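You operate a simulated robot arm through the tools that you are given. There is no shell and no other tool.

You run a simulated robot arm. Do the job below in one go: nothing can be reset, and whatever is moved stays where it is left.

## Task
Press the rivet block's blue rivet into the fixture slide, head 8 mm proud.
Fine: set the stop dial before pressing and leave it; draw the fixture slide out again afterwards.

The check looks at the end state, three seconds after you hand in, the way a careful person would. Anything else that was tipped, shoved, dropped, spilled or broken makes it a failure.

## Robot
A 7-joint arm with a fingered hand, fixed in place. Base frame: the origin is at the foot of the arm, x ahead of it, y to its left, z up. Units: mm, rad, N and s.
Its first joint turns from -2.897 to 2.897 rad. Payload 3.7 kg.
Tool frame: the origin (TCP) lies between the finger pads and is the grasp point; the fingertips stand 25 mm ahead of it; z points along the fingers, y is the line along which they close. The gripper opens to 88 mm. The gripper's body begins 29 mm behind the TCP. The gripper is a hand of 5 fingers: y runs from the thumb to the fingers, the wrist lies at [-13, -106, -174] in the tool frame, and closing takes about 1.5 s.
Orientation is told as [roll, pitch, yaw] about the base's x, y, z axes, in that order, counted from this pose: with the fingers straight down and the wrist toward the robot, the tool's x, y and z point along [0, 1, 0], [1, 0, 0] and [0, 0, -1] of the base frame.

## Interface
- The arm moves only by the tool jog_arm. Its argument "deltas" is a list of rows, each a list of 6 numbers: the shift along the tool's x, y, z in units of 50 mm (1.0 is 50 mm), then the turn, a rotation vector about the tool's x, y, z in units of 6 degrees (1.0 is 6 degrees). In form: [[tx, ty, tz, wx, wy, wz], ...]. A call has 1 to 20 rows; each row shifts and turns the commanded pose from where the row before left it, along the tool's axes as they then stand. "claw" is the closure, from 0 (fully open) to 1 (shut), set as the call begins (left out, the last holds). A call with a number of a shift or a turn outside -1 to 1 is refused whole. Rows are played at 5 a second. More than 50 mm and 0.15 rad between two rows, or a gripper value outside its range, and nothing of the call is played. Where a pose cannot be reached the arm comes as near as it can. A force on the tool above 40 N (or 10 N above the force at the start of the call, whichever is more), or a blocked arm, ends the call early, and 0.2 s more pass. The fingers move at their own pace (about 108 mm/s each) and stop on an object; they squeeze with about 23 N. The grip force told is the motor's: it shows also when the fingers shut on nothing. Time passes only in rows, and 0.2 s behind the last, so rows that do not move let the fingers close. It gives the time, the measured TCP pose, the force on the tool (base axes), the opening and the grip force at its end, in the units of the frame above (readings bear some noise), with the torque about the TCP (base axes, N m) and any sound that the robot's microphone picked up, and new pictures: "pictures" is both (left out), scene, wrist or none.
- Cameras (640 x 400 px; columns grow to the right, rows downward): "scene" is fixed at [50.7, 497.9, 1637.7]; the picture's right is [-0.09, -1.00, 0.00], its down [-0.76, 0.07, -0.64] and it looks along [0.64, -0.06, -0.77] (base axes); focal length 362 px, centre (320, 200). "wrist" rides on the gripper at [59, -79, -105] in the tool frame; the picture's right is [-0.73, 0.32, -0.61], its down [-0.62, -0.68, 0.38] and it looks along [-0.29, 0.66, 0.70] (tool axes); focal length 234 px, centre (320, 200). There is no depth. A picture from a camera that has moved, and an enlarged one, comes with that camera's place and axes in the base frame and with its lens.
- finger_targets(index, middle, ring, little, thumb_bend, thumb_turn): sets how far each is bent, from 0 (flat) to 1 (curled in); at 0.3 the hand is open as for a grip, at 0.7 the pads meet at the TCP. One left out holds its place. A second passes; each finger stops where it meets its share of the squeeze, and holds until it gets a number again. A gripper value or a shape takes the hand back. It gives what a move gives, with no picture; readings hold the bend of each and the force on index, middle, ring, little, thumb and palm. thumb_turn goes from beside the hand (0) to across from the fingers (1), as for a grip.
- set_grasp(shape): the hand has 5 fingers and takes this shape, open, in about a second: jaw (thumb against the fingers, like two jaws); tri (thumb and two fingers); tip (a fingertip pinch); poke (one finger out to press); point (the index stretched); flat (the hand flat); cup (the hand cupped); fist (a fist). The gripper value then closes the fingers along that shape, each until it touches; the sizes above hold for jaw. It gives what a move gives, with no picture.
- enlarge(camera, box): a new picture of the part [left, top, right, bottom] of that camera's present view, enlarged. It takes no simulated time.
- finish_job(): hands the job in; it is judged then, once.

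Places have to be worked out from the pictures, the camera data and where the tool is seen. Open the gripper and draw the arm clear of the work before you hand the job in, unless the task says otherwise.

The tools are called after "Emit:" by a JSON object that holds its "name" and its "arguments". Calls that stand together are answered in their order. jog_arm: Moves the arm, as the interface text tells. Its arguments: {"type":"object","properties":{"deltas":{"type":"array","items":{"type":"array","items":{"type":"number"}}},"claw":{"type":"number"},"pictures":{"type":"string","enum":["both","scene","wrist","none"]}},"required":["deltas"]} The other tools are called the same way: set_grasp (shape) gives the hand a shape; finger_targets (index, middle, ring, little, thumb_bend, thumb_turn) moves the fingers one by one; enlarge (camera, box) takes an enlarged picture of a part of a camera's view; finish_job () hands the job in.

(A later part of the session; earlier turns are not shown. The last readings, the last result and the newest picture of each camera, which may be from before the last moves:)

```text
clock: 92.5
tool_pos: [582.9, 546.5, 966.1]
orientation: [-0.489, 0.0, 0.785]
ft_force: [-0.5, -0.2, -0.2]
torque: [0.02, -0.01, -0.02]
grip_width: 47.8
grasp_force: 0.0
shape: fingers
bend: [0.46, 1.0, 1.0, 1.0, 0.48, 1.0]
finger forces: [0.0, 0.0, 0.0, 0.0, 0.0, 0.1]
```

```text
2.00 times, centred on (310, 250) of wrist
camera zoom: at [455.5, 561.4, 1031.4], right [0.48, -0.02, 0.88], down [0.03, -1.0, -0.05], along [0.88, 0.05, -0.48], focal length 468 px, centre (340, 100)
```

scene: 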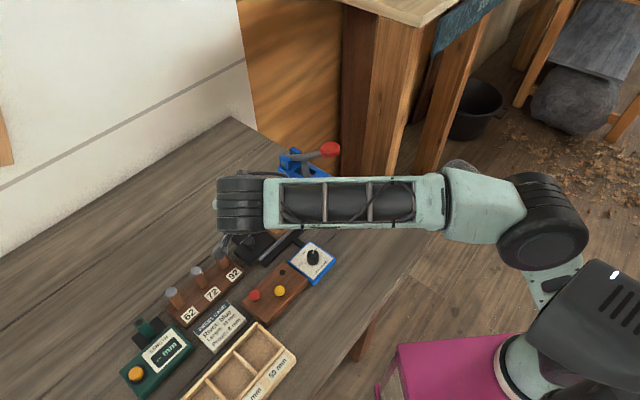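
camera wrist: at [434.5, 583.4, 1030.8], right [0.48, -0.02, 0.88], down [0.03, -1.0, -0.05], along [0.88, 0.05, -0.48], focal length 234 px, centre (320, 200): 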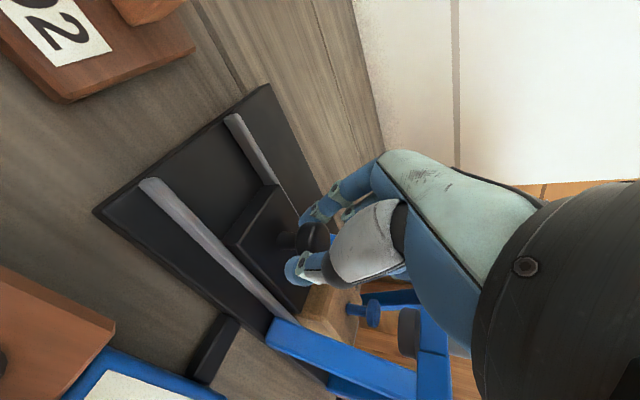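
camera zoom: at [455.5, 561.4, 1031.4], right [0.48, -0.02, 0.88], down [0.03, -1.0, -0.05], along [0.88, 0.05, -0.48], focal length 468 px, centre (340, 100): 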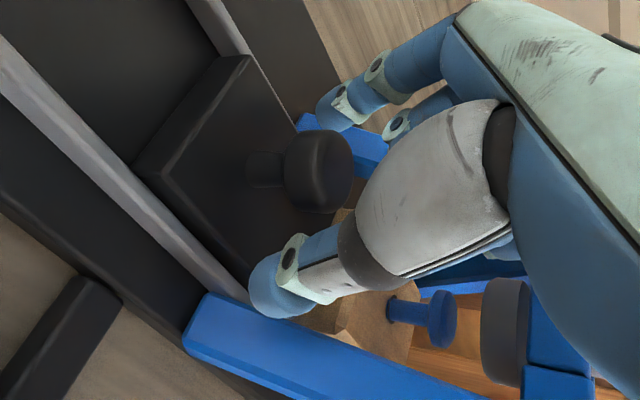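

The slide stays at its stop. I lift straight up 30 mm, then back and up away from the press.

Emit:
{"name": "jog_arm", "arguments": {"deltas": [[-0.141, 0, -0.265, 0, 0, 0], [-0.141, 0, -0.265, 0, 0, 0], [0.342, 0, -0.635, 0, 0, 0], [0.342, 0, -0.635, 0, 0, 0], [0, 0, 0, 0, 0, 0]], "pictures": "both"}}

Emit:
{"name": "enlarge", "arguments": {"camera": "scene", "box": [240, 130, 350, 260]}}

Emit:
{"name": "enlarge", "arguments": {"camera": "wrist", "box": [200, 200, 420, 390]}}

```text
clock: 93.7
tool_pos: [541.2, 587.6, 1035.9]
orientation: [-0.49, 0.002, 0.786]
ft_force: [0.0, -0.4, -0.8]
torque: [-0.02, 0.02, 0.02]
grip_width: 47.6
grasp_force: 0.2
shape: fingers
bend: [0.46, 1.0, 1.0, 1.0, 0.48, 1.0]
finger forces: [0.1, 0.1, 0.0, 0.0, 0.0, 0.0]
camera wrist: at [412.4, 602.0, 1100.8], right [0.48, -0.02, 0.88], down [0.03, -1.0, -0.05], along [0.88, 0.05, -0.48], focal length 234 px, centre (320, 200)
```

scene: 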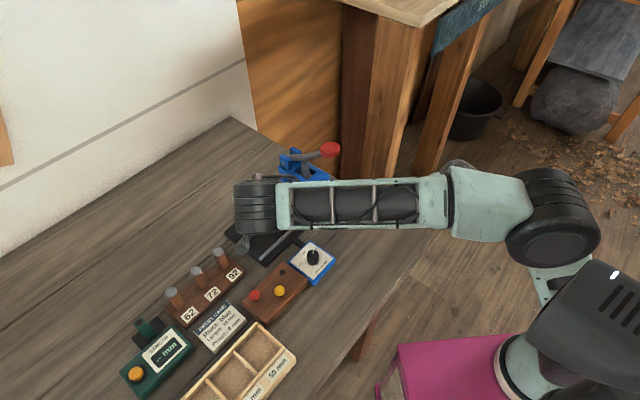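
wrist: 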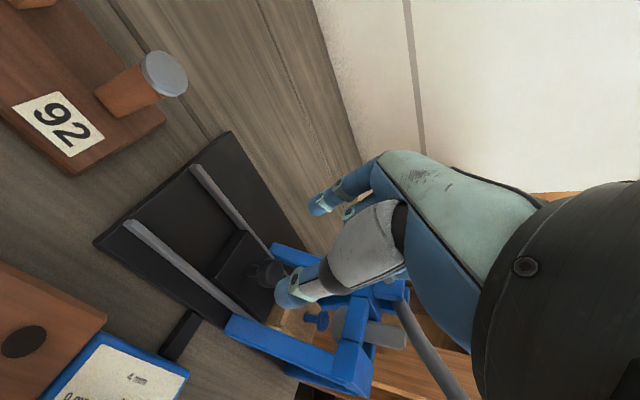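

```text
3.08 times, centred on (295, 195) of scene
camera zoom: at [50.7, 497.9, 1637.7], right [-0.09, -1.0, 0.0], down [-0.76, 0.07, -0.64], along [0.64, -0.06, -0.77], focal length 1115 px, centre (397, 215)
```

zoom: 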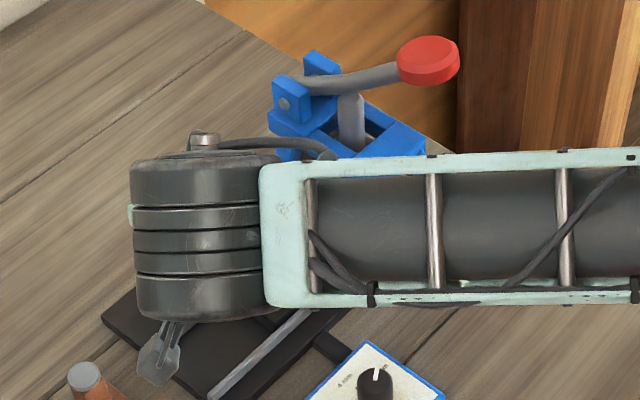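

```text
2.11 times, centred on (310, 295) of wrist
camera zoom: at [412.4, 602.0, 1100.8], right [0.48, -0.02, 0.88], down [0.03, -1.0, -0.05], along [0.88, 0.05, -0.48], focal length 493 px, centre (341, 0)
```

zoom: 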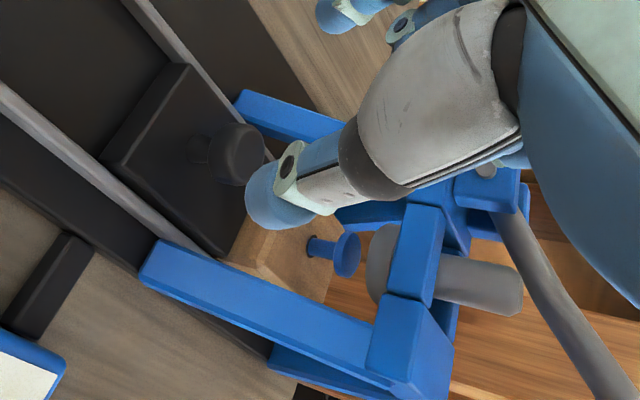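

The rivet stands right under the ram. Now for the lever: I raise the hand to z ≈ 1225, undo the tilt, move over toward the lever's red end side and make a fist there in free air.

Emit:
{"name": "jog_arm", "arguments": {"deltas": [[-0.357, 0, -0.671, 0, 0, 0], [-0.357, 0, -0.671, 0, 0, 0], [-0.357, 0, -0.671, 0, 0, 0], [-0.357, 0, -0.671, 0, 0, 0], [-0.357, 0, -0.671, 0, 0, 0], [0, 0, 0, 0, 0.934, 0], [0, 0, 0, 0, 0.934, 0], [0, 0, 0, 0, 0.934, 0], [0, 0, 0, 0, 0.934, 0], [0, 0, 0, 0, 0.934, 0], [-0.586, -0.478, 0, 0, 0, 0], [-0.586, -0.478, 0, 0, 0, 0], [-0.586, -0.478, 0, 0, 0, 0], [-0.586, -0.478, 0, 0, 0, 0], [-0.586, -0.478, 0, 0, 0, 0], [0, 0, 0, 0, 0, 0]], "pictures": "none"}}

Emit:
{"name": "set_grasp", "arguments": {"shape": "fist"}}

Emit:
{"name": "jog_arm", "arguments": {"deltas": [[0, 0, 0, 0, 0, 0], [0, 0, 0, 0, 0, 0]], "pictures": "both"}}

Emit:
{"name": "enlarge", "arguments": {"camera": "scene", "box": [270, 110, 450, 250]}}

```text
clock: 97.1
tool_pos: [560.2, 401.1, 1225.6]
orientation: [0.001, -0.001, 0.787]
ft_force: [-0.1, -0.5, 0.2]
torque: [-0.02, -0.01, -0.01]
grip_width: 47.5
grasp_force: 0.1
shape: fingers
bend: [0.46, 1.0, 1.0, 1.0, 0.48, 1.0]
finger forces: [0.1, 0.0, 0.0, 0.0, 0.0, 0.0]
```

```text
clock: 98.0
tool_pos: [560.7, 401.6, 1224.5]
orientation: [0.0, 0.0, 0.785]
ft_force: [-1.1, 0.5, -0.5]
torque: [0.02, -0.02, -0.02]
grip_width: 0.1
grasp_force: 0.1
shape: fist
bend: [1.0, 1.0, 1.0, 1.0, 0.86, 0.85]
finger forces: [0.1, 0.0, 0.0, 0.0, 0.1, 0.0]
```

```text
clock: 98.6
tool_pos: [559.2, 402.5, 1225.8]
orientation: [-0.001, 0.0, 0.785]
ft_force: [-0.1, -0.5, 0.3]
torque: [-0.01, 0.01, 0.04]
grip_width: 0.0
grasp_force: 0.0
shape: fist
bend: [1.0, 1.0, 1.0, 1.0, 0.86, 0.85]
finger forces: [0.0, 0.0, 0.0, 0.0, 0.0, 0.0]
camera wrist: at [462.0, 387.1, 1329.7], right [0.74, -0.29, 0.61], down [-0.04, -0.92, -0.38], along [0.67, 0.26, -0.7], focal length 234 px, centre (320, 200)
```

scene: 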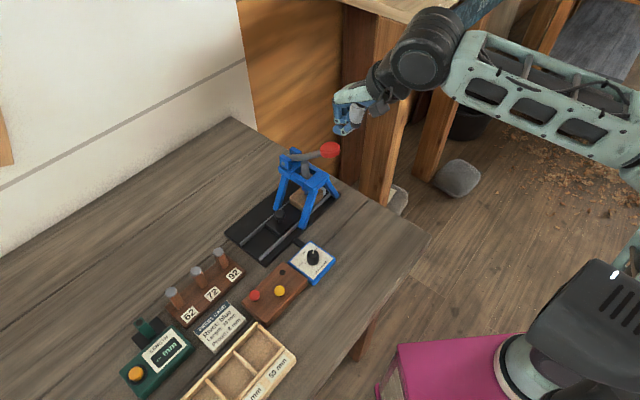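
wrist: 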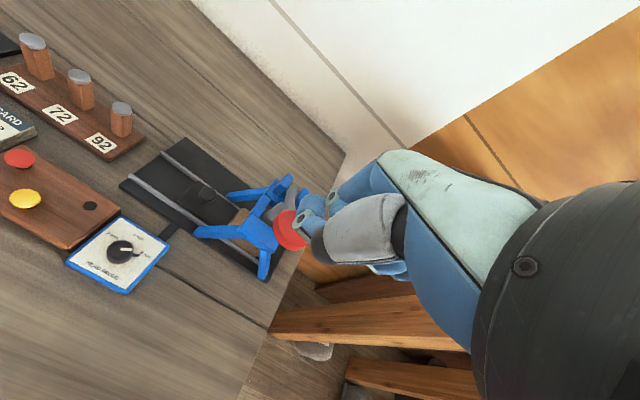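

```text
2.86 times, centred on (360, 180) of scene
camera zoom: at [50.7, 497.9, 1637.7], right [-0.09, -1.0, 0.0], down [-0.76, 0.07, -0.64], along [0.64, -0.06, -0.77], focal length 1035 px, centre (206, 257)
```

zoom: 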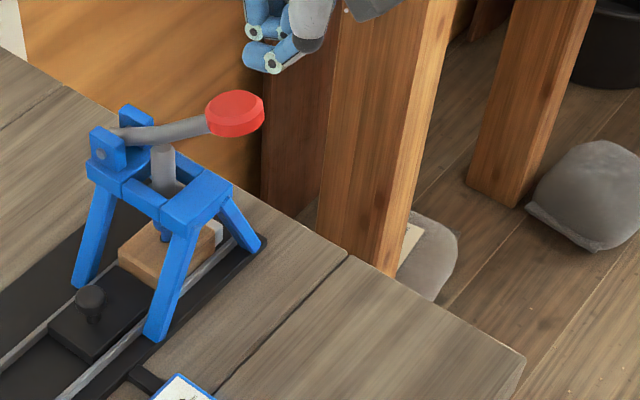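

I zoom in on the fist and on the lever end to work out the contact geometry.

Emit:
{"name": "enlarge", "arguments": {"camera": "scene", "box": [300, 70, 400, 170]}}

Emit:
{"name": "enlarge", "arguments": {"camera": "wrist", "box": [230, 140, 430, 300]}}

Emit:
{"name": "enlarge", "arguments": {"camera": "scene", "box": [270, 135, 350, 235]}}

```text
4.00 times, centred on (350, 120) of scene
camera zoom: at [50.7, 497.9, 1637.7], right [-0.09, -1.0, 0.0], down [-0.76, 0.07, -0.64], along [0.64, -0.06, -0.77], focal length 1450 px, centre (200, 520)
```

zoom: 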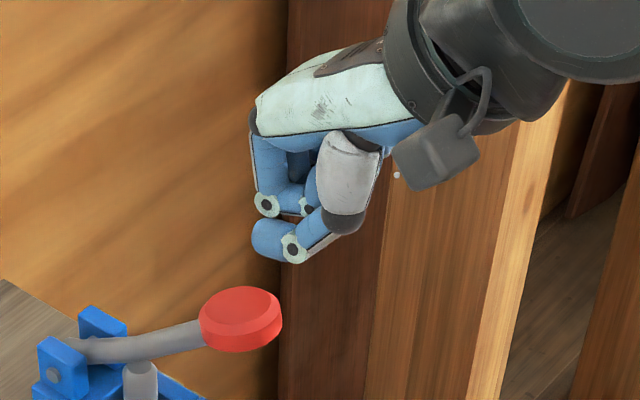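

```text
2.50 times, centred on (330, 220) of wrist
camera zoom: at [462.0, 387.1, 1329.7], right [0.74, -0.29, 0.61], down [-0.04, -0.92, -0.38], along [0.67, 0.26, -0.7], focal length 585 px, centre (295, 150)
```

zoom: 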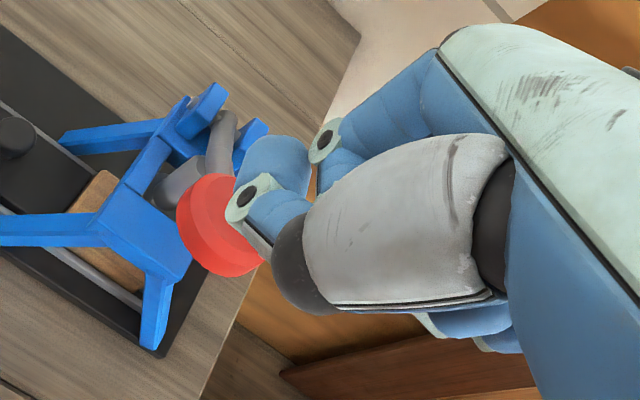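

```text
4.00 times, centred on (310, 185) of scene
camera zoom: at [50.7, 497.9, 1637.7], right [-0.09, -1.0, 0.0], down [-0.76, 0.07, -0.64], along [0.64, -0.06, -0.77], focal length 1450 px, centre (360, 260)
```

zoom: 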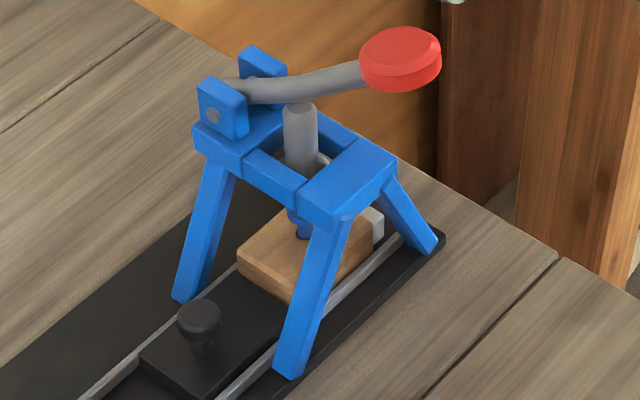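

The thumb lies across the front of the fist, at its lowest part. I tuck the thumb beside the hand so that the curled fingers' flat undersides can press the lever.

Emit:
{"name": "finger_targets", "arguments": {"index": 1.0, "middle": 1.0, "ring": 1.0, "little": 1.0, "thumb_bend": 0.2, "thumb_turn": 0.0}}

Emit:
{"name": "enlarge", "arguments": {"camera": "scene", "box": [300, 70, 400, 170]}}

Emit:
{"name": "enlarge", "arguments": {"camera": "wrist", "box": [210, 120, 450, 330]}}

```text
clock: 99.6
tool_pos: [560.0, 402.6, 1225.4]
orientation: [0.001, 0.0, 0.786]
ft_force: [-0.6, -0.3, -0.2]
torque: [0.05, 0.0, -0.02]
grip_width: 77.9
grasp_force: 0.1
shape: fingers
bend: [1.0, 1.0, 1.0, 1.0, 0.2, 0.0]
finger forces: [0.1, 0.1, 0.0, 0.0, 0.0, 0.1]
```

```text
4.00 times, centred on (350, 120) of scene
camera zoom: at [50.7, 497.9, 1637.7], right [-0.09, -1.0, 0.0], down [-0.76, 0.07, -0.64], along [0.64, -0.06, -0.77], focal length 1450 px, centre (200, 520)
```

zoom: 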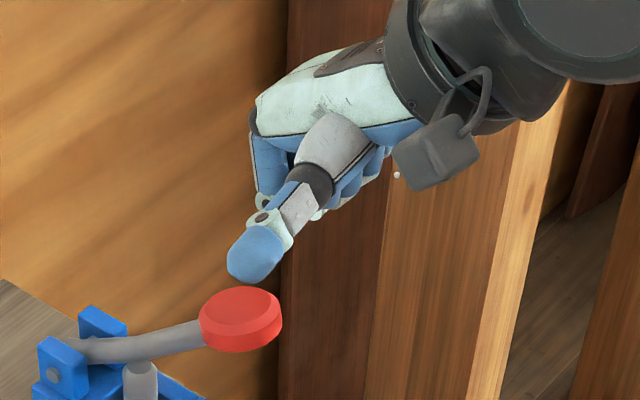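

```text
1.90 times, centred on (330, 225) of wrist
camera zoom: at [462.0, 387.0, 1329.7], right [0.74, -0.29, 0.61], down [-0.04, -0.92, -0.38], along [0.67, 0.26, -0.7], focal length 446 px, centre (301, 152)
```

zoom: 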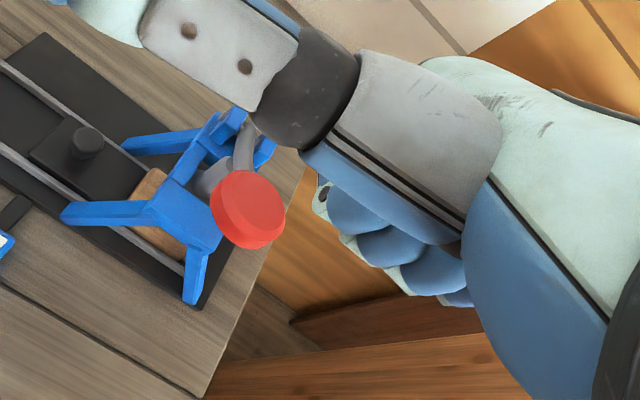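

Thumb is now clear at the +x side and above. I move the fist over the red paddle (contact rim ≈ v 716, z 1156), hovering ~40 mm above it.

Emit:
{"name": "jog_arm", "arguments": {"deltas": [[0.071, 0.336, 0.347, 0, 0, 0], [0.071, 0.336, 0.347, 0, 0, 0], [0, 0, 0, 0, 0, 0], [0, 0, 0, 0, 0, 0]], "pictures": "none"}}

Emit:
{"name": "enlarge", "arguments": {"camera": "scene", "box": [270, 80, 390, 230]}}

Emit:
{"name": "enlarge", "arguments": {"camera": "wrist", "box": [210, 120, 450, 330]}}

```text
clock: 100.6
tool_pos: [579.3, 429.9, 1191.6]
orientation: [0.0, 0.0, 0.786]
ft_force: [-0.2, -0.2, 0.2]
torque: [-0.02, 0.0, 0.0]
grip_width: 77.9
grasp_force: 0.0
shape: fingers
bend: [1.0, 1.0, 1.0, 1.0, 0.2, 0.0]
finger forces: [0.0, 0.0, 0.1, 0.0, 0.0, 0.0]
```

```text
2.67 times, centred on (330, 155) of scene
camera zoom: at [50.7, 497.9, 1637.7], right [-0.09, -1.0, 0.0], down [-0.76, 0.07, -0.64], along [0.64, -0.06, -0.77], focal length 966 px, centre (293, 320)
```

zoom: 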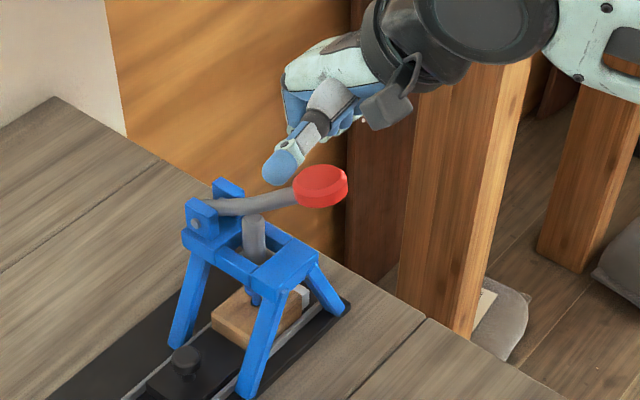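

```text
1.90 times, centred on (330, 225) of wrist
camera zoom: at [481.2, 414.5, 1296.9], right [0.74, -0.29, 0.61], down [-0.04, -0.92, -0.38], along [0.67, 0.26, -0.7], focal length 446 px, centre (301, 152)
```

zoom: 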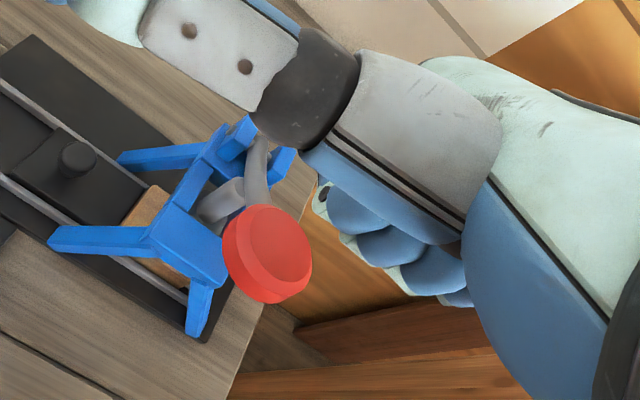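

The paddle sits at tool (−14, 13) with its near rim under the middle of the curled fingers, as planned. I descend 34 mm to just above contact.

Emit:
{"name": "jog_arm", "arguments": {"deltas": [[0, 0, 0.34, 0, 0, 0], [0, 0, 0.34, 0, 0, 0], [0, 0, 0, 0, 0, 0]], "pictures": "none"}}

Emit:
{"name": "enlarge", "arguments": {"camera": "scene", "box": [270, 80, 390, 230]}}

Emit:
{"name": "enlarge", "arguments": {"camera": "wrist", "box": [210, 120, 450, 330]}}

```text
clock: 101.4
tool_pos: [579.7, 430.7, 1158.6]
orientation: [0.0, -0.001, 0.786]
ft_force: [0.7, -0.4, -0.2]
torque: [-0.01, -0.01, -0.01]
grip_width: 77.3
grasp_force: 0.1
shape: fingers
bend: [1.0, 1.0, 1.0, 1.0, 0.2, 0.0]
finger forces: [0.1, 0.1, 0.0, 0.1, 0.0, 0.1]
```

```text
2.67 times, centred on (330, 155) of scene
camera zoom: at [50.7, 497.9, 1637.7], right [-0.09, -1.0, 0.0], down [-0.76, 0.07, -0.64], along [0.64, -0.06, -0.77], focal length 966 px, centre (293, 320)
```

zoom: 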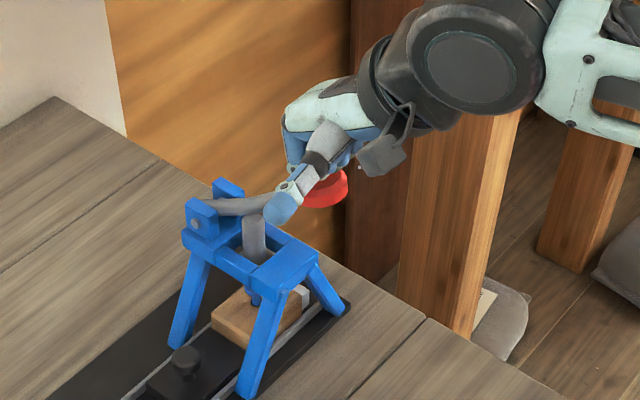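

```text
1.90 times, centred on (330, 225) of wrist
camera zoom: at [481.8, 414.7, 1262.4], right [0.74, -0.29, 0.61], down [-0.04, -0.92, -0.38], along [0.67, 0.26, -0.7], focal length 446 px, centre (301, 152)
```

zoom: 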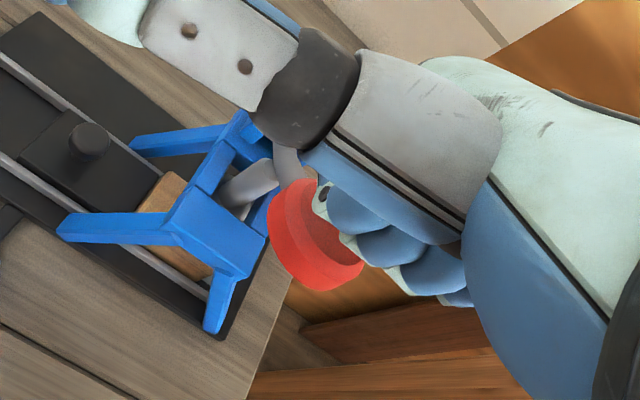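

No contact yet. I go down in 4 mm steps and watch the force for first contact.

Emit:
{"name": "jog_arm", "arguments": {"deltas": [[0, 0, 0.08, 0, 0, 0], [0, 0, 0.08, 0, 0, 0], [0, 0, 0.04, 0, 0, 0], [0, 0, 0, 0, 0, 0]], "pictures": "none"}}

Emit:
{"name": "enlarge", "arguments": {"camera": "wrist", "box": [210, 120, 450, 330]}}

```text
clock: 102.4
tool_pos: [578.8, 432.4, 1148.3]
orientation: [0.001, -0.001, 0.785]
ft_force: [0.4, 0.2, -0.3]
torque: [0.01, -0.01, -0.01]
grip_width: 78.0
grasp_force: 0.0
shape: fingers
bend: [1.0, 1.0, 1.0, 1.0, 0.2, 0.0]
finger forces: [0.0, 0.0, 0.0, 0.1, 0.1, 0.1]
```

```text
1.90 times, centred on (330, 225) of wrist
camera zoom: at [481.6, 415.8, 1252.8], right [0.74, -0.29, 0.61], down [-0.04, -0.92, -0.38], along [0.67, 0.26, -0.7], focal length 446 px, centre (301, 152)
```

zoom: 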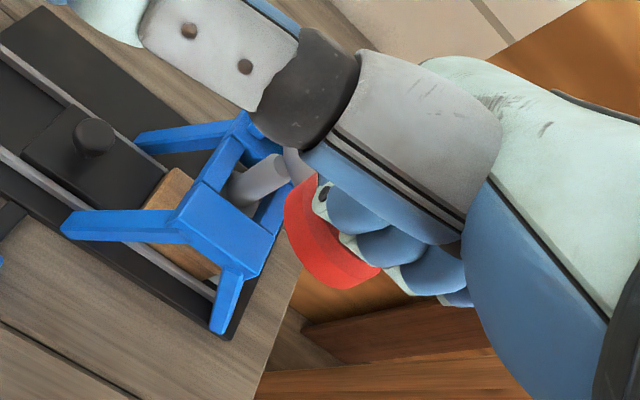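

Still no force; contact must be a few mm lower. I continue in 3 mm steps.

Emit:
{"name": "jog_arm", "arguments": {"deltas": [[0, 0, 0.06, 0, 0, 0], [0, 0, 0.06, 0, 0, 0], [0, 0, 0.06, 0, 0, 0], [0, 0, 0, 0, 0, 0]], "pictures": "none"}}

Emit:
{"name": "enlarge", "arguments": {"camera": "wrist", "box": [210, 120, 450, 330]}}

Emit:
{"name": "enlarge", "arguments": {"camera": "scene", "box": [270, 80, 390, 230]}}

```text
clock: 103.4
tool_pos: [578.2, 430.3, 1139.3]
orientation: [-0.001, 0.001, 0.784]
ft_force: [-0.9, -0.7, 2.4]
torque: [-0.01, -0.05, -0.02]
grip_width: 77.9
grasp_force: 1.4
shape: fingers
bend: [1.0, 1.0, 1.0, 1.0, 0.2, 0.0]
finger forces: [0.1, 2.1, 0.0, 0.0, 0.0, 0.1]
```

```text
1.90 times, centred on (330, 225) of wrist
camera zoom: at [480.7, 415.7, 1243.8], right [0.74, -0.29, 0.61], down [-0.04, -0.92, -0.38], along [0.67, 0.26, -0.7], focal length 446 px, centre (301, 152)
```

zoom: 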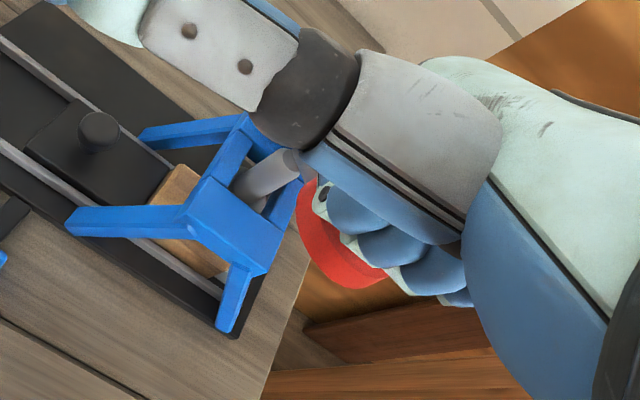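

```text
2.67 times, centred on (330, 155) of scene
camera zoom: at [50.7, 497.9, 1637.7], right [-0.09, -1.0, 0.0], down [-0.76, 0.07, -0.64], along [0.64, -0.06, -0.77], focal length 966 px, centre (293, 320)
```

zoom: 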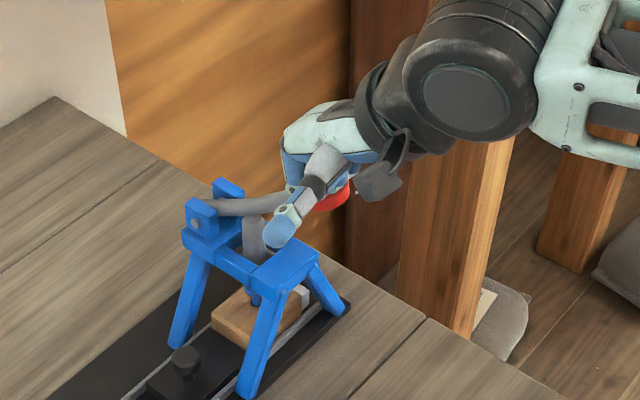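

Contact: middle finger 2 N, +z 2.4 N at TCP z ≈ 1139. I now follow the lever's arc (down and toward −v), 11 mm at a time, watching the force.

Emit:
{"name": "jog_arm", "arguments": {"deltas": [[0, -0.071, 0.09, 0, 0, 0], [0, -0.071, 0.09, 0, 0, 0], [0, 0, 0, 0, 0, 0]], "pictures": "none"}}

Emit:
{"name": "enlarge", "arguments": {"camera": "wrist", "box": [210, 120, 450, 330]}}

Emit:
{"name": "enlarge", "arguments": {"camera": "scene", "box": [270, 80, 390, 230]}}

```text
clock: 104.2
tool_pos: [573.6, 425.4, 1129.8]
orientation: [0.0, -0.002, 0.786]
ft_force: [-0.8, 0.4, 0.9]
torque: [0.02, -0.03, 0.05]
grip_width: 77.8
grasp_force: 0.8
shape: fingers
bend: [1.0, 1.0, 1.0, 1.0, 0.2, 0.0]
finger forces: [0.0, 1.7, 0.1, 0.1, 0.0, 0.1]
```

```text
1.90 times, centred on (330, 225) of wrist
camera zoom: at [475.5, 410.0, 1234.6], right [0.74, -0.29, 0.61], down [-0.04, -0.92, -0.38], along [0.67, 0.26, -0.7], focal length 446 px, centre (301, 152)
```

zoom: 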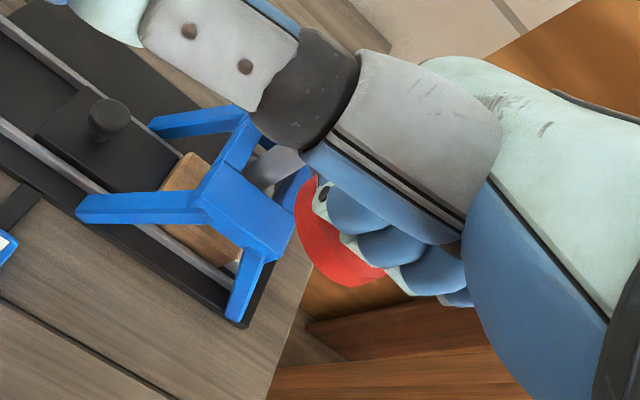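

```text
2.67 times, centred on (330, 155) of scene
camera zoom: at [50.7, 497.9, 1637.7], right [-0.09, -1.0, 0.0], down [-0.76, 0.07, -0.64], along [0.64, -0.06, -0.77], focal length 966 px, centre (293, 320)
```

zoom: 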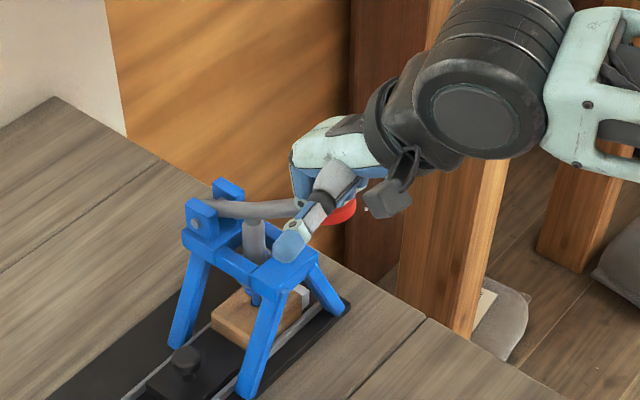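

The lever is going down lightly with the hand. I continue along the arc.

Emit:
{"name": "jog_arm", "arguments": {"deltas": [[0, -0.064, 0.096, 0, 0, 0], [0, -0.064, 0.096, 0, 0, 0], [0, -0.058, 0.1, 0, 0, 0], [0, -0.058, 0.1, 0, 0, 0], [0, 0, 0, 0, 0, 0]], "pictures": "none"}}

Emit:
{"name": "enlarge", "arguments": {"camera": "wrist", "box": [210, 120, 450, 330]}}

Emit:
{"name": "enlarge", "arguments": {"camera": "scene", "box": [270, 100, 390, 230]}}

```text
clock: 105.4
tool_pos: [565.7, 416.7, 1111.4]
orientation: [0.0, 0.0, 0.785]
ft_force: [-0.3, 1.0, 2.0]
torque: [0.01, -0.02, -0.03]
grip_width: 77.6
grasp_force: 1.0
shape: fingers
bend: [1.0, 1.0, 1.0, 1.0, 0.2, 0.0]
finger forces: [0.1, 1.6, 0.0, 0.0, 0.1, 0.1]
```

```text
1.90 times, centred on (330, 225) of wrist
camera zoom: at [468.1, 400.8, 1215.4], right [0.74, -0.29, 0.61], down [-0.04, -0.92, -0.38], along [0.67, 0.26, -0.7], focal length 446 px, centre (301, 152)
```

zoom: 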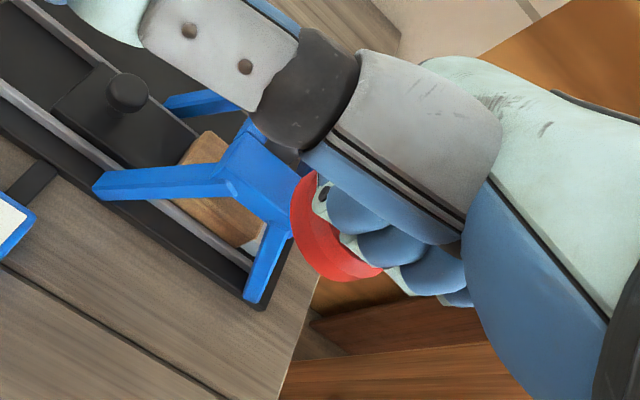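

```text
3.08 times, centred on (330, 165) of scene
camera zoom: at [50.7, 497.9, 1637.7], right [-0.09, -1.0, 0.0], down [-0.76, 0.07, -0.64], along [0.64, -0.06, -0.77], focal length 1115 px, centre (289, 308)
```

zoom: 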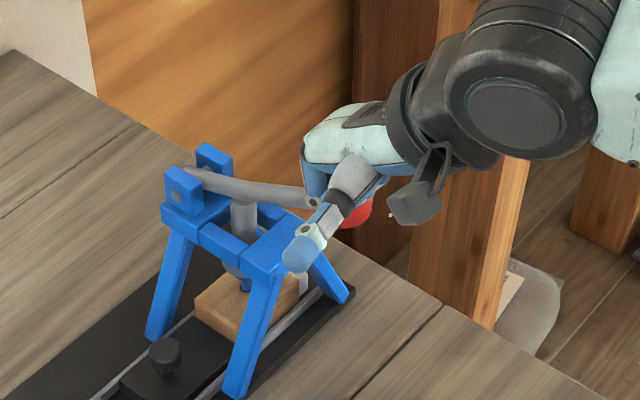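

Still only ~2 N; the ram follows down. I continue the next two arc steps, in smaller rows since the ram will soon meet the rivet.

Emit:
{"name": "jog_arm", "arguments": {"deltas": [[0, -0.05, 0.104, 0, 0, 0], [0, -0.05, 0.104, 0, 0, 0], [0, 0, 0, 0, 0, 0]], "pictures": "none"}}

Emit:
{"name": "enlarge", "arguments": {"camera": "scene", "box": [270, 130, 370, 230]}}

Emit:
{"name": "enlarge", "arguments": {"camera": "wrist", "box": [210, 120, 450, 330]}}

```text
clock: 106.2
tool_pos: [562.3, 412.1, 1102.0]
orientation: [0.0, 0.002, 0.785]
ft_force: [0.6, 0.3, 0.9]
torque: [0.04, -0.02, -0.02]
grip_width: 77.8
grasp_force: 1.3
shape: fingers
bend: [1.0, 1.0, 1.0, 1.0, 0.2, 0.0]
finger forces: [0.0, 1.4, 0.1, 0.0, 0.1, 0.1]
```

```text
4.00 times, centred on (320, 180) of scene
camera zoom: at [50.7, 497.9, 1637.7], right [-0.09, -1.0, 0.0], down [-0.76, 0.07, -0.64], along [0.64, -0.06, -0.77], focal length 1450 px, centre (320, 280)
```

zoom: 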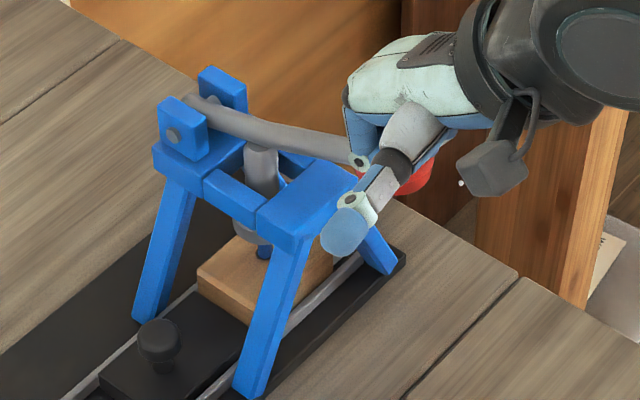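

```text
1.90 times, centred on (330, 225) of wrist
camera zoom: at [464.0, 396.9, 1205.5], right [0.74, -0.29, 0.61], down [-0.04, -0.92, -0.38], along [0.67, 0.26, -0.7], focal length 446 px, centre (301, 152)
```

zoom: 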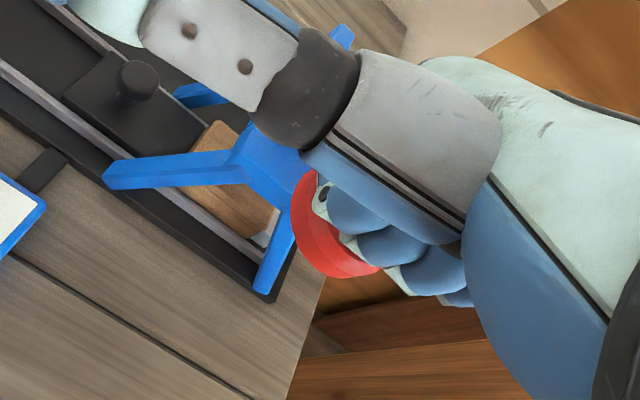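

The ram's foot is now at the rivet head. I press on in ~3 mm steps.

Emit:
{"name": "jog_arm", "arguments": {"deltas": [[0, -0.0215, 0.0535, 0, 0, 0], [0, -0.0215, 0.0535, 0, 0, 0], [0, -0.0215, 0.0535, 0, 0, 0], [0, -0.0215, 0.0535, 0, 0, 0], [0, 0, 0, 0, 0, 0]], "pictures": "none"}}

Emit:
{"name": "enlarge", "arguments": {"camera": "scene", "box": [270, 130, 370, 230]}}

```text
clock: 107.4
tool_pos: [557.9, 409.3, 1089.9]
orientation: [0.003, 0.001, 0.785]
ft_force: [0.6, -0.7, 1.7]
torque: [0.05, 0.0, -0.04]
grip_width: 78.0
grasp_force: 1.4
shape: fingers
bend: [1.0, 1.0, 1.0, 1.0, 0.2, 0.0]
finger forces: [0.0, 1.8, 0.0, 0.0, 0.0, 0.1]
```

```text
4.00 times, centred on (320, 180) of scene
camera zoom: at [50.7, 497.9, 1637.7], right [-0.09, -1.0, 0.0], down [-0.76, 0.07, -0.64], along [0.64, -0.06, -0.77], focal length 1450 px, centre (320, 280)
```

zoom: 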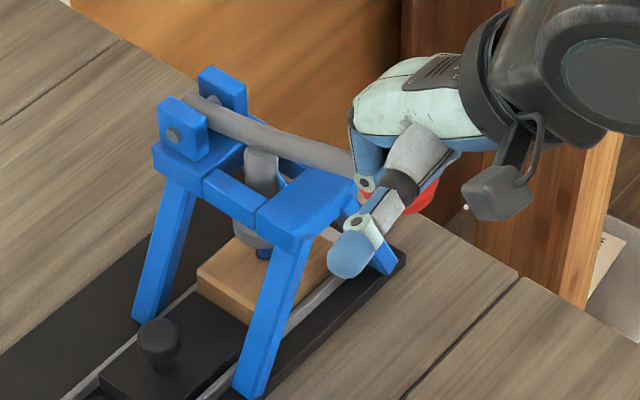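

Force is still low (≈2 N), so pressing proper hasn't begun. I continue along the arc.

Emit:
{"name": "jog_arm", "arguments": {"deltas": [[0, -0.018, 0.0545, 0, 0, 0], [0, -0.018, 0.0545, 0, 0, 0], [0, -0.018, 0.0545, 0, 0, 0], [0, -0.018, 0.0545, 0, 0, 0], [0, 0, 0, 0, 0, 0]], "pictures": "none"}}

Emit:
{"name": "enlarge", "arguments": {"camera": "scene", "box": [270, 130, 370, 230]}}

Emit:
{"name": "enlarge", "arguments": {"camera": "wrist", "box": [210, 120, 450, 330]}}

```text
clock: 108.6
tool_pos: [555.1, 406.9, 1076.4]
orientation: [-0.001, 0.004, 0.785]
ft_force: [1.3, -2.0, 2.6]
torque: [0.03, -0.05, -0.04]
grip_width: 78.2
grasp_force: 1.4
shape: fingers
bend: [1.0, 1.0, 1.0, 1.0, 0.2, 0.0]
finger forces: [0.1, 2.6, 0.0, 0.1, 0.0, 0.0]
```

```text
4.00 times, centred on (320, 180) of scene
camera zoom: at [50.7, 497.9, 1637.7], right [-0.09, -1.0, 0.0], down [-0.76, 0.07, -0.64], along [0.64, -0.06, -0.77], focal length 1450 px, centre (320, 280)
```

zoom: 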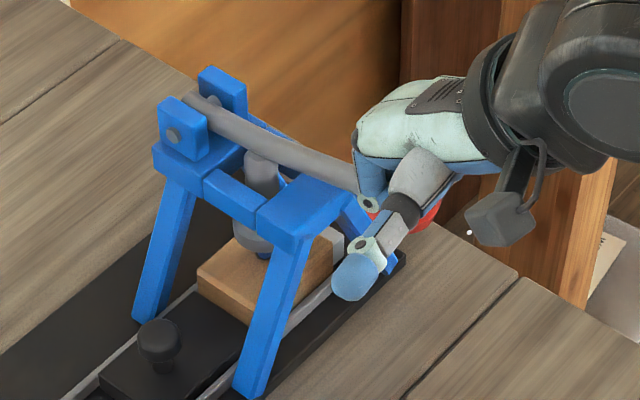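

```text
1.90 times, centred on (330, 225) of wrist
camera zoom: at [457.4, 392.6, 1182.0], right [0.74, -0.28, 0.61], down [-0.04, -0.92, -0.38], along [0.67, 0.26, -0.7], focal length 446 px, centre (301, 152)
```

zoom: 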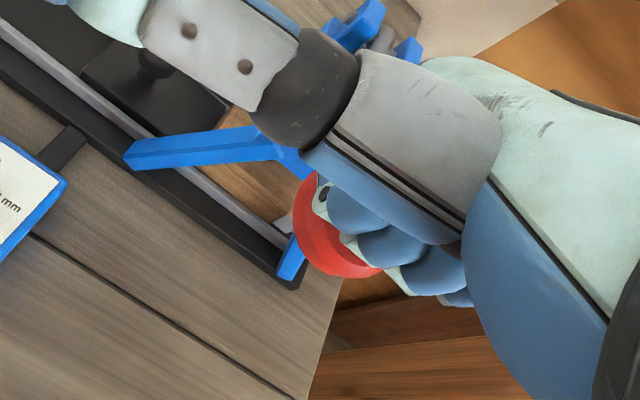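

The ram is pushing the rivet (neck getting shorter), force still small. I continue in ~3 mm steps.

Emit:
{"name": "jog_arm", "arguments": {"deltas": [[0, -0.014, 0.056, 0, 0, 0], [0, -0.014, 0.056, 0, 0, 0], [0, 0, 0, 0, 0, 0]], "pictures": "none"}}

Emit:
{"name": "enlarge", "arguments": {"camera": "scene", "box": [290, 160, 340, 230]}}

```text
clock: 109.4
tool_pos: [554.5, 407.2, 1072.6]
orientation: [0.0, 0.001, 0.787]
ft_force: [0.3, -0.7, 1.2]
torque: [-0.02, -0.06, 0.0]
grip_width: 77.8
grasp_force: 1.0
shape: fingers
bend: [1.0, 1.0, 1.0, 1.0, 0.2, 0.0]
finger forces: [0.0, 2.3, 0.0, 0.0, 0.1, 0.0]
```

```text
5.71 times, centred on (315, 195) of scene
camera zoom: at [50.7, 497.9, 1637.7], right [-0.09, -1.0, 0.0], down [-0.76, 0.07, -0.64], along [0.64, -0.06, -0.77], focal length 2071 px, centre (349, 229)
```

zoom: 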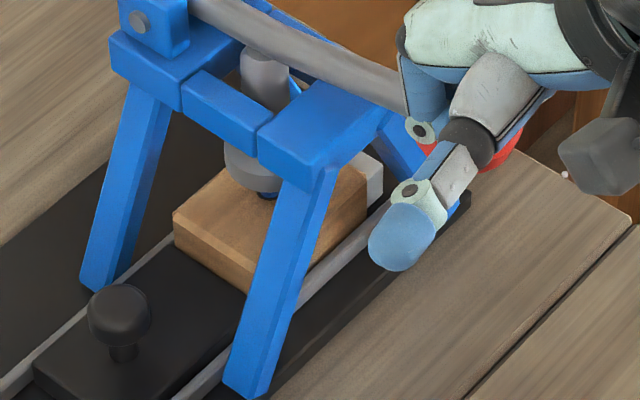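

The ram foot rests on the rivet head. I keep going in small steps; the reaction should climb at the stop.

Emit:
{"name": "jog_arm", "arguments": {"deltas": [[0, -0.014, 0.056, 0, 0, 0], [0, -0.014, 0.056, 0, 0, 0], [0, 0, 0, 0, 0, 0]], "pictures": "none"}}

Emit:
{"name": "enlarge", "arguments": {"camera": "scene", "box": [290, 160, 340, 230]}}

```text
clock: 110.2
tool_pos: [554.0, 405.4, 1067.8]
orientation: [0.0, 0.0, 0.786]
ft_force: [1.1, 0.1, 3.1]
torque: [0.0, -0.03, -0.03]
grip_width: 77.6
grasp_force: 1.7
shape: fingers
bend: [1.0, 1.0, 1.0, 1.0, 0.2, 0.0]
finger forces: [0.0, 2.0, 0.0, 0.0, 0.1, 0.0]
```

```text
5.71 times, centred on (315, 195) of scene
camera zoom: at [50.7, 497.9, 1637.7], right [-0.09, -1.0, 0.0], down [-0.76, 0.07, -0.64], along [0.64, -0.06, -0.77], focal length 2071 px, centre (349, 229)
```

zoom: 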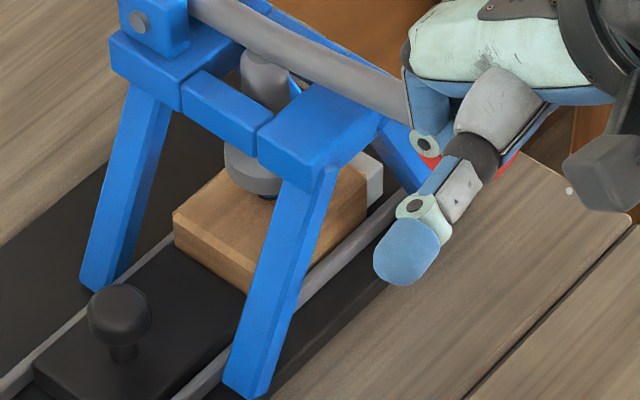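

The head is covered by the ram foot now. I continue with small steps.

Emit:
{"name": "jog_arm", "arguments": {"deltas": [[0, -0.01, 0.056, 0, 0, 0], [0, -0.01, 0.056, 0, 0, 0], [0, 0, 0, 0, 0, 0]], "pictures": "none"}}

Emit:
{"name": "enlarge", "arguments": {"camera": "scene", "box": [290, 160, 340, 230]}}

Emit:
{"name": "enlarge", "arguments": {"camera": "wrist", "box": [210, 120, 450, 330]}}

```text
clock: 111.0
tool_pos: [553.0, 404.5, 1061.7]
orientation: [0.0, 0.0, 0.786]
ft_force: [-1.6, 0.6, 3.8]
torque: [0.03, -0.02, 0.01]
grip_width: 77.8
grasp_force: 0.8
shape: fingers
bend: [1.0, 1.0, 1.0, 1.0, 0.2, 0.0]
finger forces: [0.1, 2.0, 0.0, 0.1, 0.0, 0.1]
```

```text
5.71 times, centred on (315, 195) of scene
camera zoom: at [50.7, 497.9, 1637.7], right [-0.09, -1.0, 0.0], down [-0.76, 0.07, -0.64], along [0.64, -0.06, -0.77], focal length 2071 px, centre (349, 229)
```

zoom: 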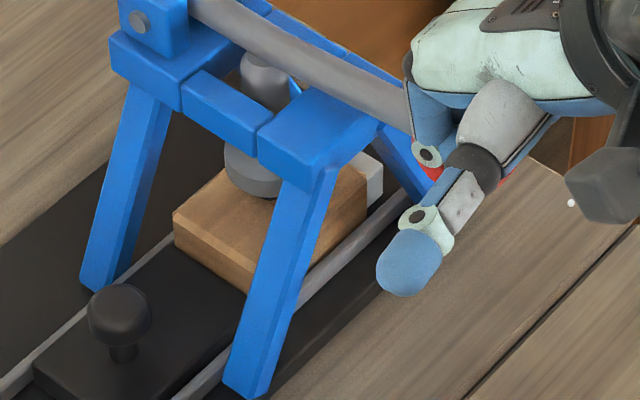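

```text
1.90 times, centred on (330, 225) of wrist
camera zoom: at [454.2, 389.1, 1166.1], right [0.74, -0.29, 0.61], down [-0.04, -0.92, -0.38], along [0.67, 0.26, -0.7], focal length 446 px, centre (301, 152)
```

zoom: 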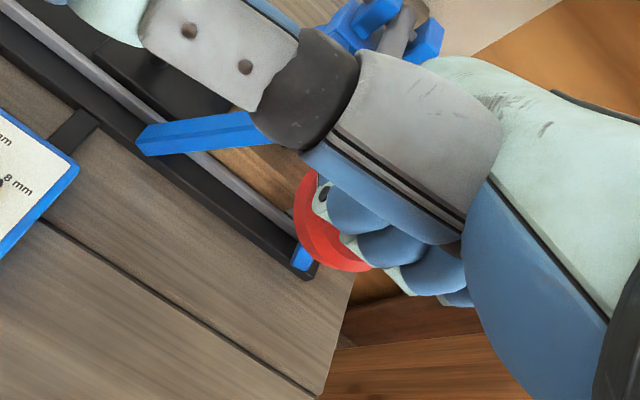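

The ram is ~8 mm above the block by my estimate, near the expected stop. I continue in 2 mm steps until the reaction rises.

Emit:
{"name": "jog_arm", "arguments": {"deltas": [[0, -0.006, 0.04, 0, 0, 0], [0, -0.006, 0.04, 0, 0, 0], [0, 0, 0, 0, 0, 0]], "pictures": "none"}}

Emit:
{"name": "enlarge", "arguments": {"camera": "scene", "box": [290, 160, 340, 230]}}

```text
clock: 111.8
tool_pos: [552.5, 404.2, 1060.1]
orientation: [0.001, -0.006, 0.785]
ft_force: [1.6, 3.0, 23.4]
torque: [0.19, -0.48, 0.04]
grip_width: 77.9
grasp_force: 10.0
shape: fingers
bend: [1.0, 1.0, 1.0, 1.0, 0.2, 0.0]
finger forces: [0.1, 20.2, 0.1, 0.0, 0.0, 0.1]
```

```text
5.71 times, centred on (315, 195) of scene
camera zoom: at [50.7, 497.9, 1637.7], right [-0.09, -1.0, 0.0], down [-0.76, 0.07, -0.64], along [0.64, -0.06, -0.77], focal length 2071 px, centre (349, 229)
```

zoom: 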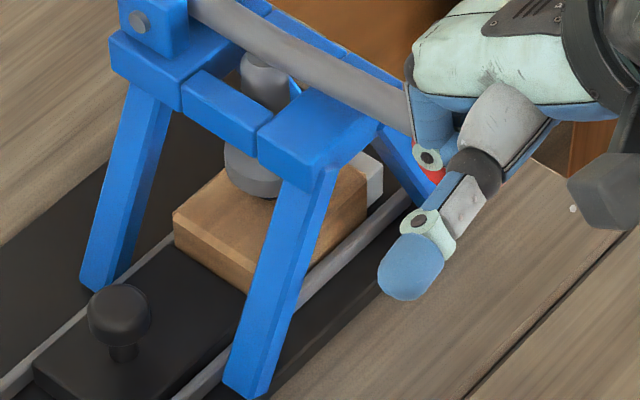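

Reaction jumped to 23 N with almost no motion: the ram has met the stop (or the rivet resists). I add ~1.2 mm to be sure it is fully home and watch whether it moves.

Emit:
{"name": "jog_arm", "arguments": {"deltas": [[0, 0, 0.024, 0, 0, 0], [0, 0, 0, 0, 0, 0]], "pictures": "none"}}

Emit:
{"name": "enlarge", "arguments": {"camera": "scene", "box": [290, 160, 340, 230]}}

Emit:
{"name": "enlarge", "arguments": {"camera": "wrist", "box": [130, 100, 450, 330]}}

```text
clock: 112.4
tool_pos: [550.5, 403.2, 1060.0]
orientation: [0.001, -0.002, 0.785]
ft_force: [3.2, -1.2, 30.9]
torque: [0.19, -0.65, -0.13]
grip_width: 77.6
grasp_force: 13.8
shape: fingers
bend: [1.0, 1.0, 1.0, 1.0, 0.2, 0.0]
finger forces: [0.0, 27.3, 0.1, 0.0, 0.0, 0.0]
```

```text
5.71 times, centred on (315, 195) of scene
camera zoom: at [50.7, 497.9, 1637.7], right [-0.09, -1.0, 0.0], down [-0.76, 0.07, -0.64], along [0.64, -0.06, -0.77], focal length 2071 px, centre (349, 229)
```

zoom: 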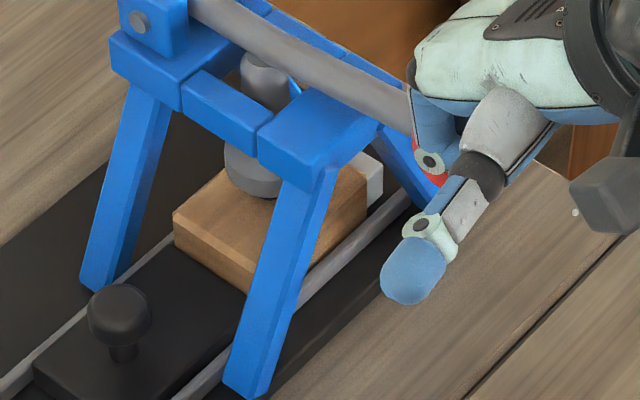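

```text
1.74 times, centred on (290, 215) of wrist
camera zoom: at [453.0, 387.8, 1163.1], right [0.74, -0.29, 0.61], down [-0.04, -0.92, -0.39], along [0.67, 0.26, -0.69], focal length 407 px, centre (372, 174)
```

zoom: 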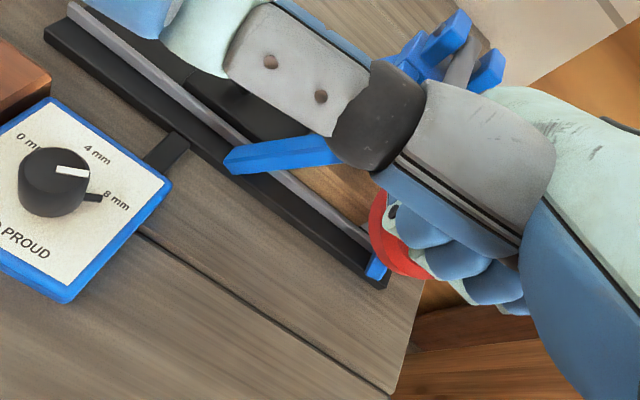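

The ram did not move at 31 N, so it is on its hard stop, and the dial still shows 8 mm. I back off along the same arc so that the lever can return gently.

Emit:
{"name": "jog_arm", "arguments": {"deltas": [[0, 0.02, -0.13, 0, 0, 0], [0, 0.03, -0.14, 0, 0, 0], [0, 0.045, -0.16, 0, 0, 0], [0, 0.06, -0.17, 0, 0, 0], [0, 0.075, -0.17, 0, 0, 0], [0, 0, 0, 0, 0, 0]], "pictures": "none"}}

Emit:
{"name": "enlarge", "arguments": {"camera": "scene", "box": [270, 130, 370, 230]}}

```text
clock: 113.8
tool_pos: [559.7, 412.4, 1096.5]
orientation: [-0.001, 0.001, 0.786]
ft_force: [0.2, -1.7, 2.4]
torque: [0.01, -0.04, 0.0]
grip_width: 77.7
grasp_force: 0.9
shape: fingers
bend: [1.0, 1.0, 1.0, 1.0, 0.2, 0.0]
finger forces: [0.0, 2.1, 0.0, 0.0, 0.0, 0.1]
```

```text
4.00 times, centred on (320, 180) of scene
camera zoom: at [50.7, 497.9, 1637.7], right [-0.09, -1.0, 0.0], down [-0.76, 0.07, -0.64], along [0.64, -0.06, -0.77], focal length 1450 px, centre (320, 280)
```

zoom: 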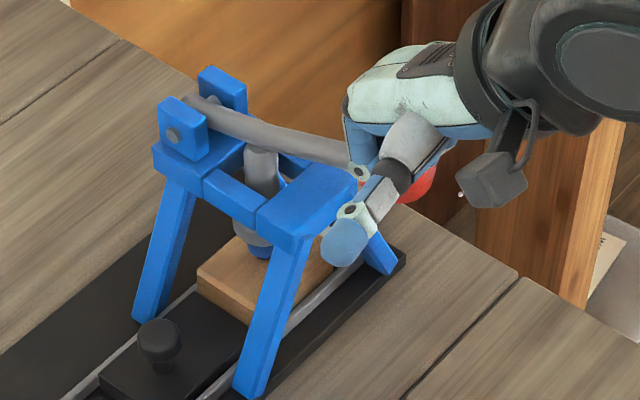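

The lever springs back with the hand. I continue up the arc and then clear above it.

Emit:
{"name": "jog_arm", "arguments": {"deltas": [[0, 0.09, -0.17, 0, 0, 0], [0, 0.1, -0.17, 0, 0, 0], [0, 0.11, -0.17, 0, 0, 0], [0, 0.1, -0.18, 0, 0, 0], [0, 0.1, -0.19, 0, 0, 0], [0, 0, 0, 0, 0, 0], [0, -0.1, -0.3, 0, 0, 0], [0, -0.2, -0.5, 0, 0, 0], [0, -0.2, -0.5, 0, 0, 0], [0, 0, 0, 0, 0, 0]], "pictures": "both"}}

Emit:
{"name": "enlarge", "arguments": {"camera": "scene", "box": [270, 130, 350, 230]}}

Emit:
{"name": "enlarge", "arguments": {"camera": "scene", "box": [290, 170, 330, 220]}}

```text
clock: 116.0
tool_pos: [561.1, 412.4, 1205.3]
orientation: [0.0, -0.001, 0.785]
ft_force: [-0.8, -0.5, -0.5]
torque: [0.01, 0.0, -0.01]
grip_width: 77.9
grasp_force: 0.0
shape: fingers
bend: [1.0, 1.0, 1.0, 1.0, 0.2, 0.0]
finger forces: [0.0, 0.0, 0.0, 0.0, 0.0, 0.1]
camera wrist: at [463.2, 397.3, 1309.2], right [0.74, -0.28, 0.61], down [-0.04, -0.92, -0.38], along [0.67, 0.26, -0.7], focal length 234 px, centre (320, 200)
```

scene: 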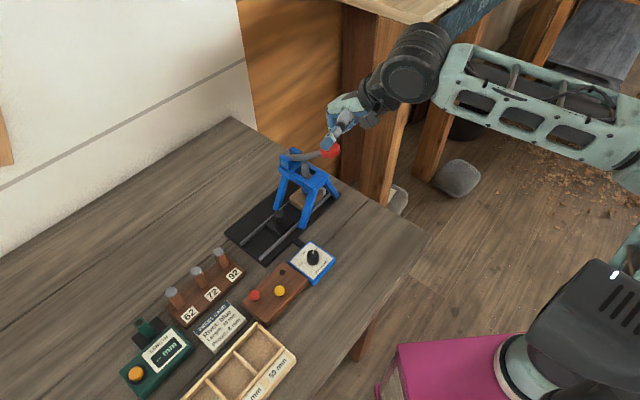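
wrist: 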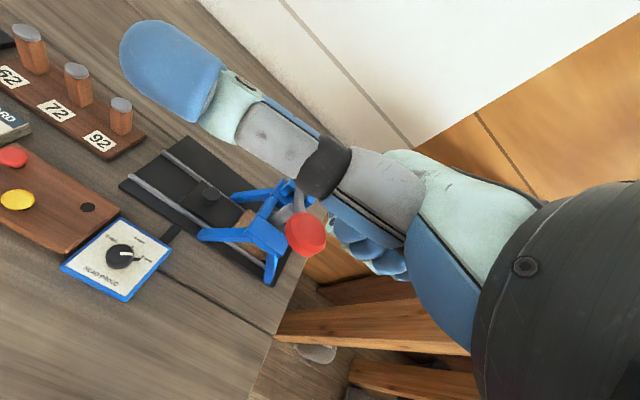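

```text
4.00 times, centred on (310, 180) of scene
camera zoom: at [50.7, 497.9, 1637.7], right [-0.09, -1.0, 0.0], down [-0.76, 0.07, -0.64], along [0.64, -0.06, -0.77], focal length 1450 px, centre (360, 280)
```

zoom: 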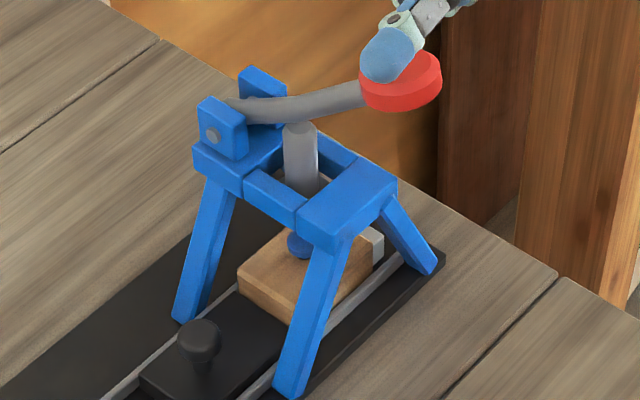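

```text
8.00 times, centred on (310, 195) of scene
camera zoom: at [50.7, 497.9, 1637.7], right [-0.09, -1.0, 0.0], down [-0.76, 0.07, -0.64], along [0.64, -0.06, -0.77], focal length 2899 px, centre (400, 240)
```

zoom: 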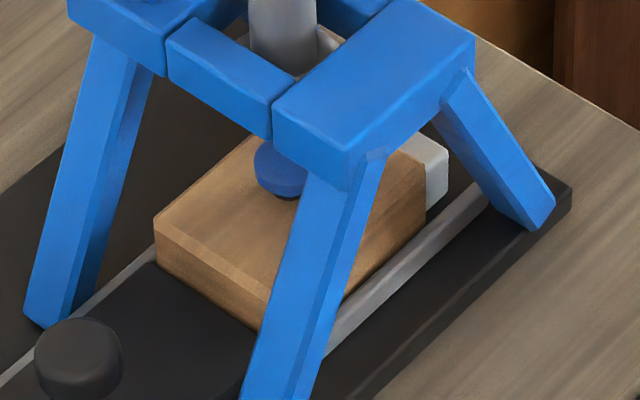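

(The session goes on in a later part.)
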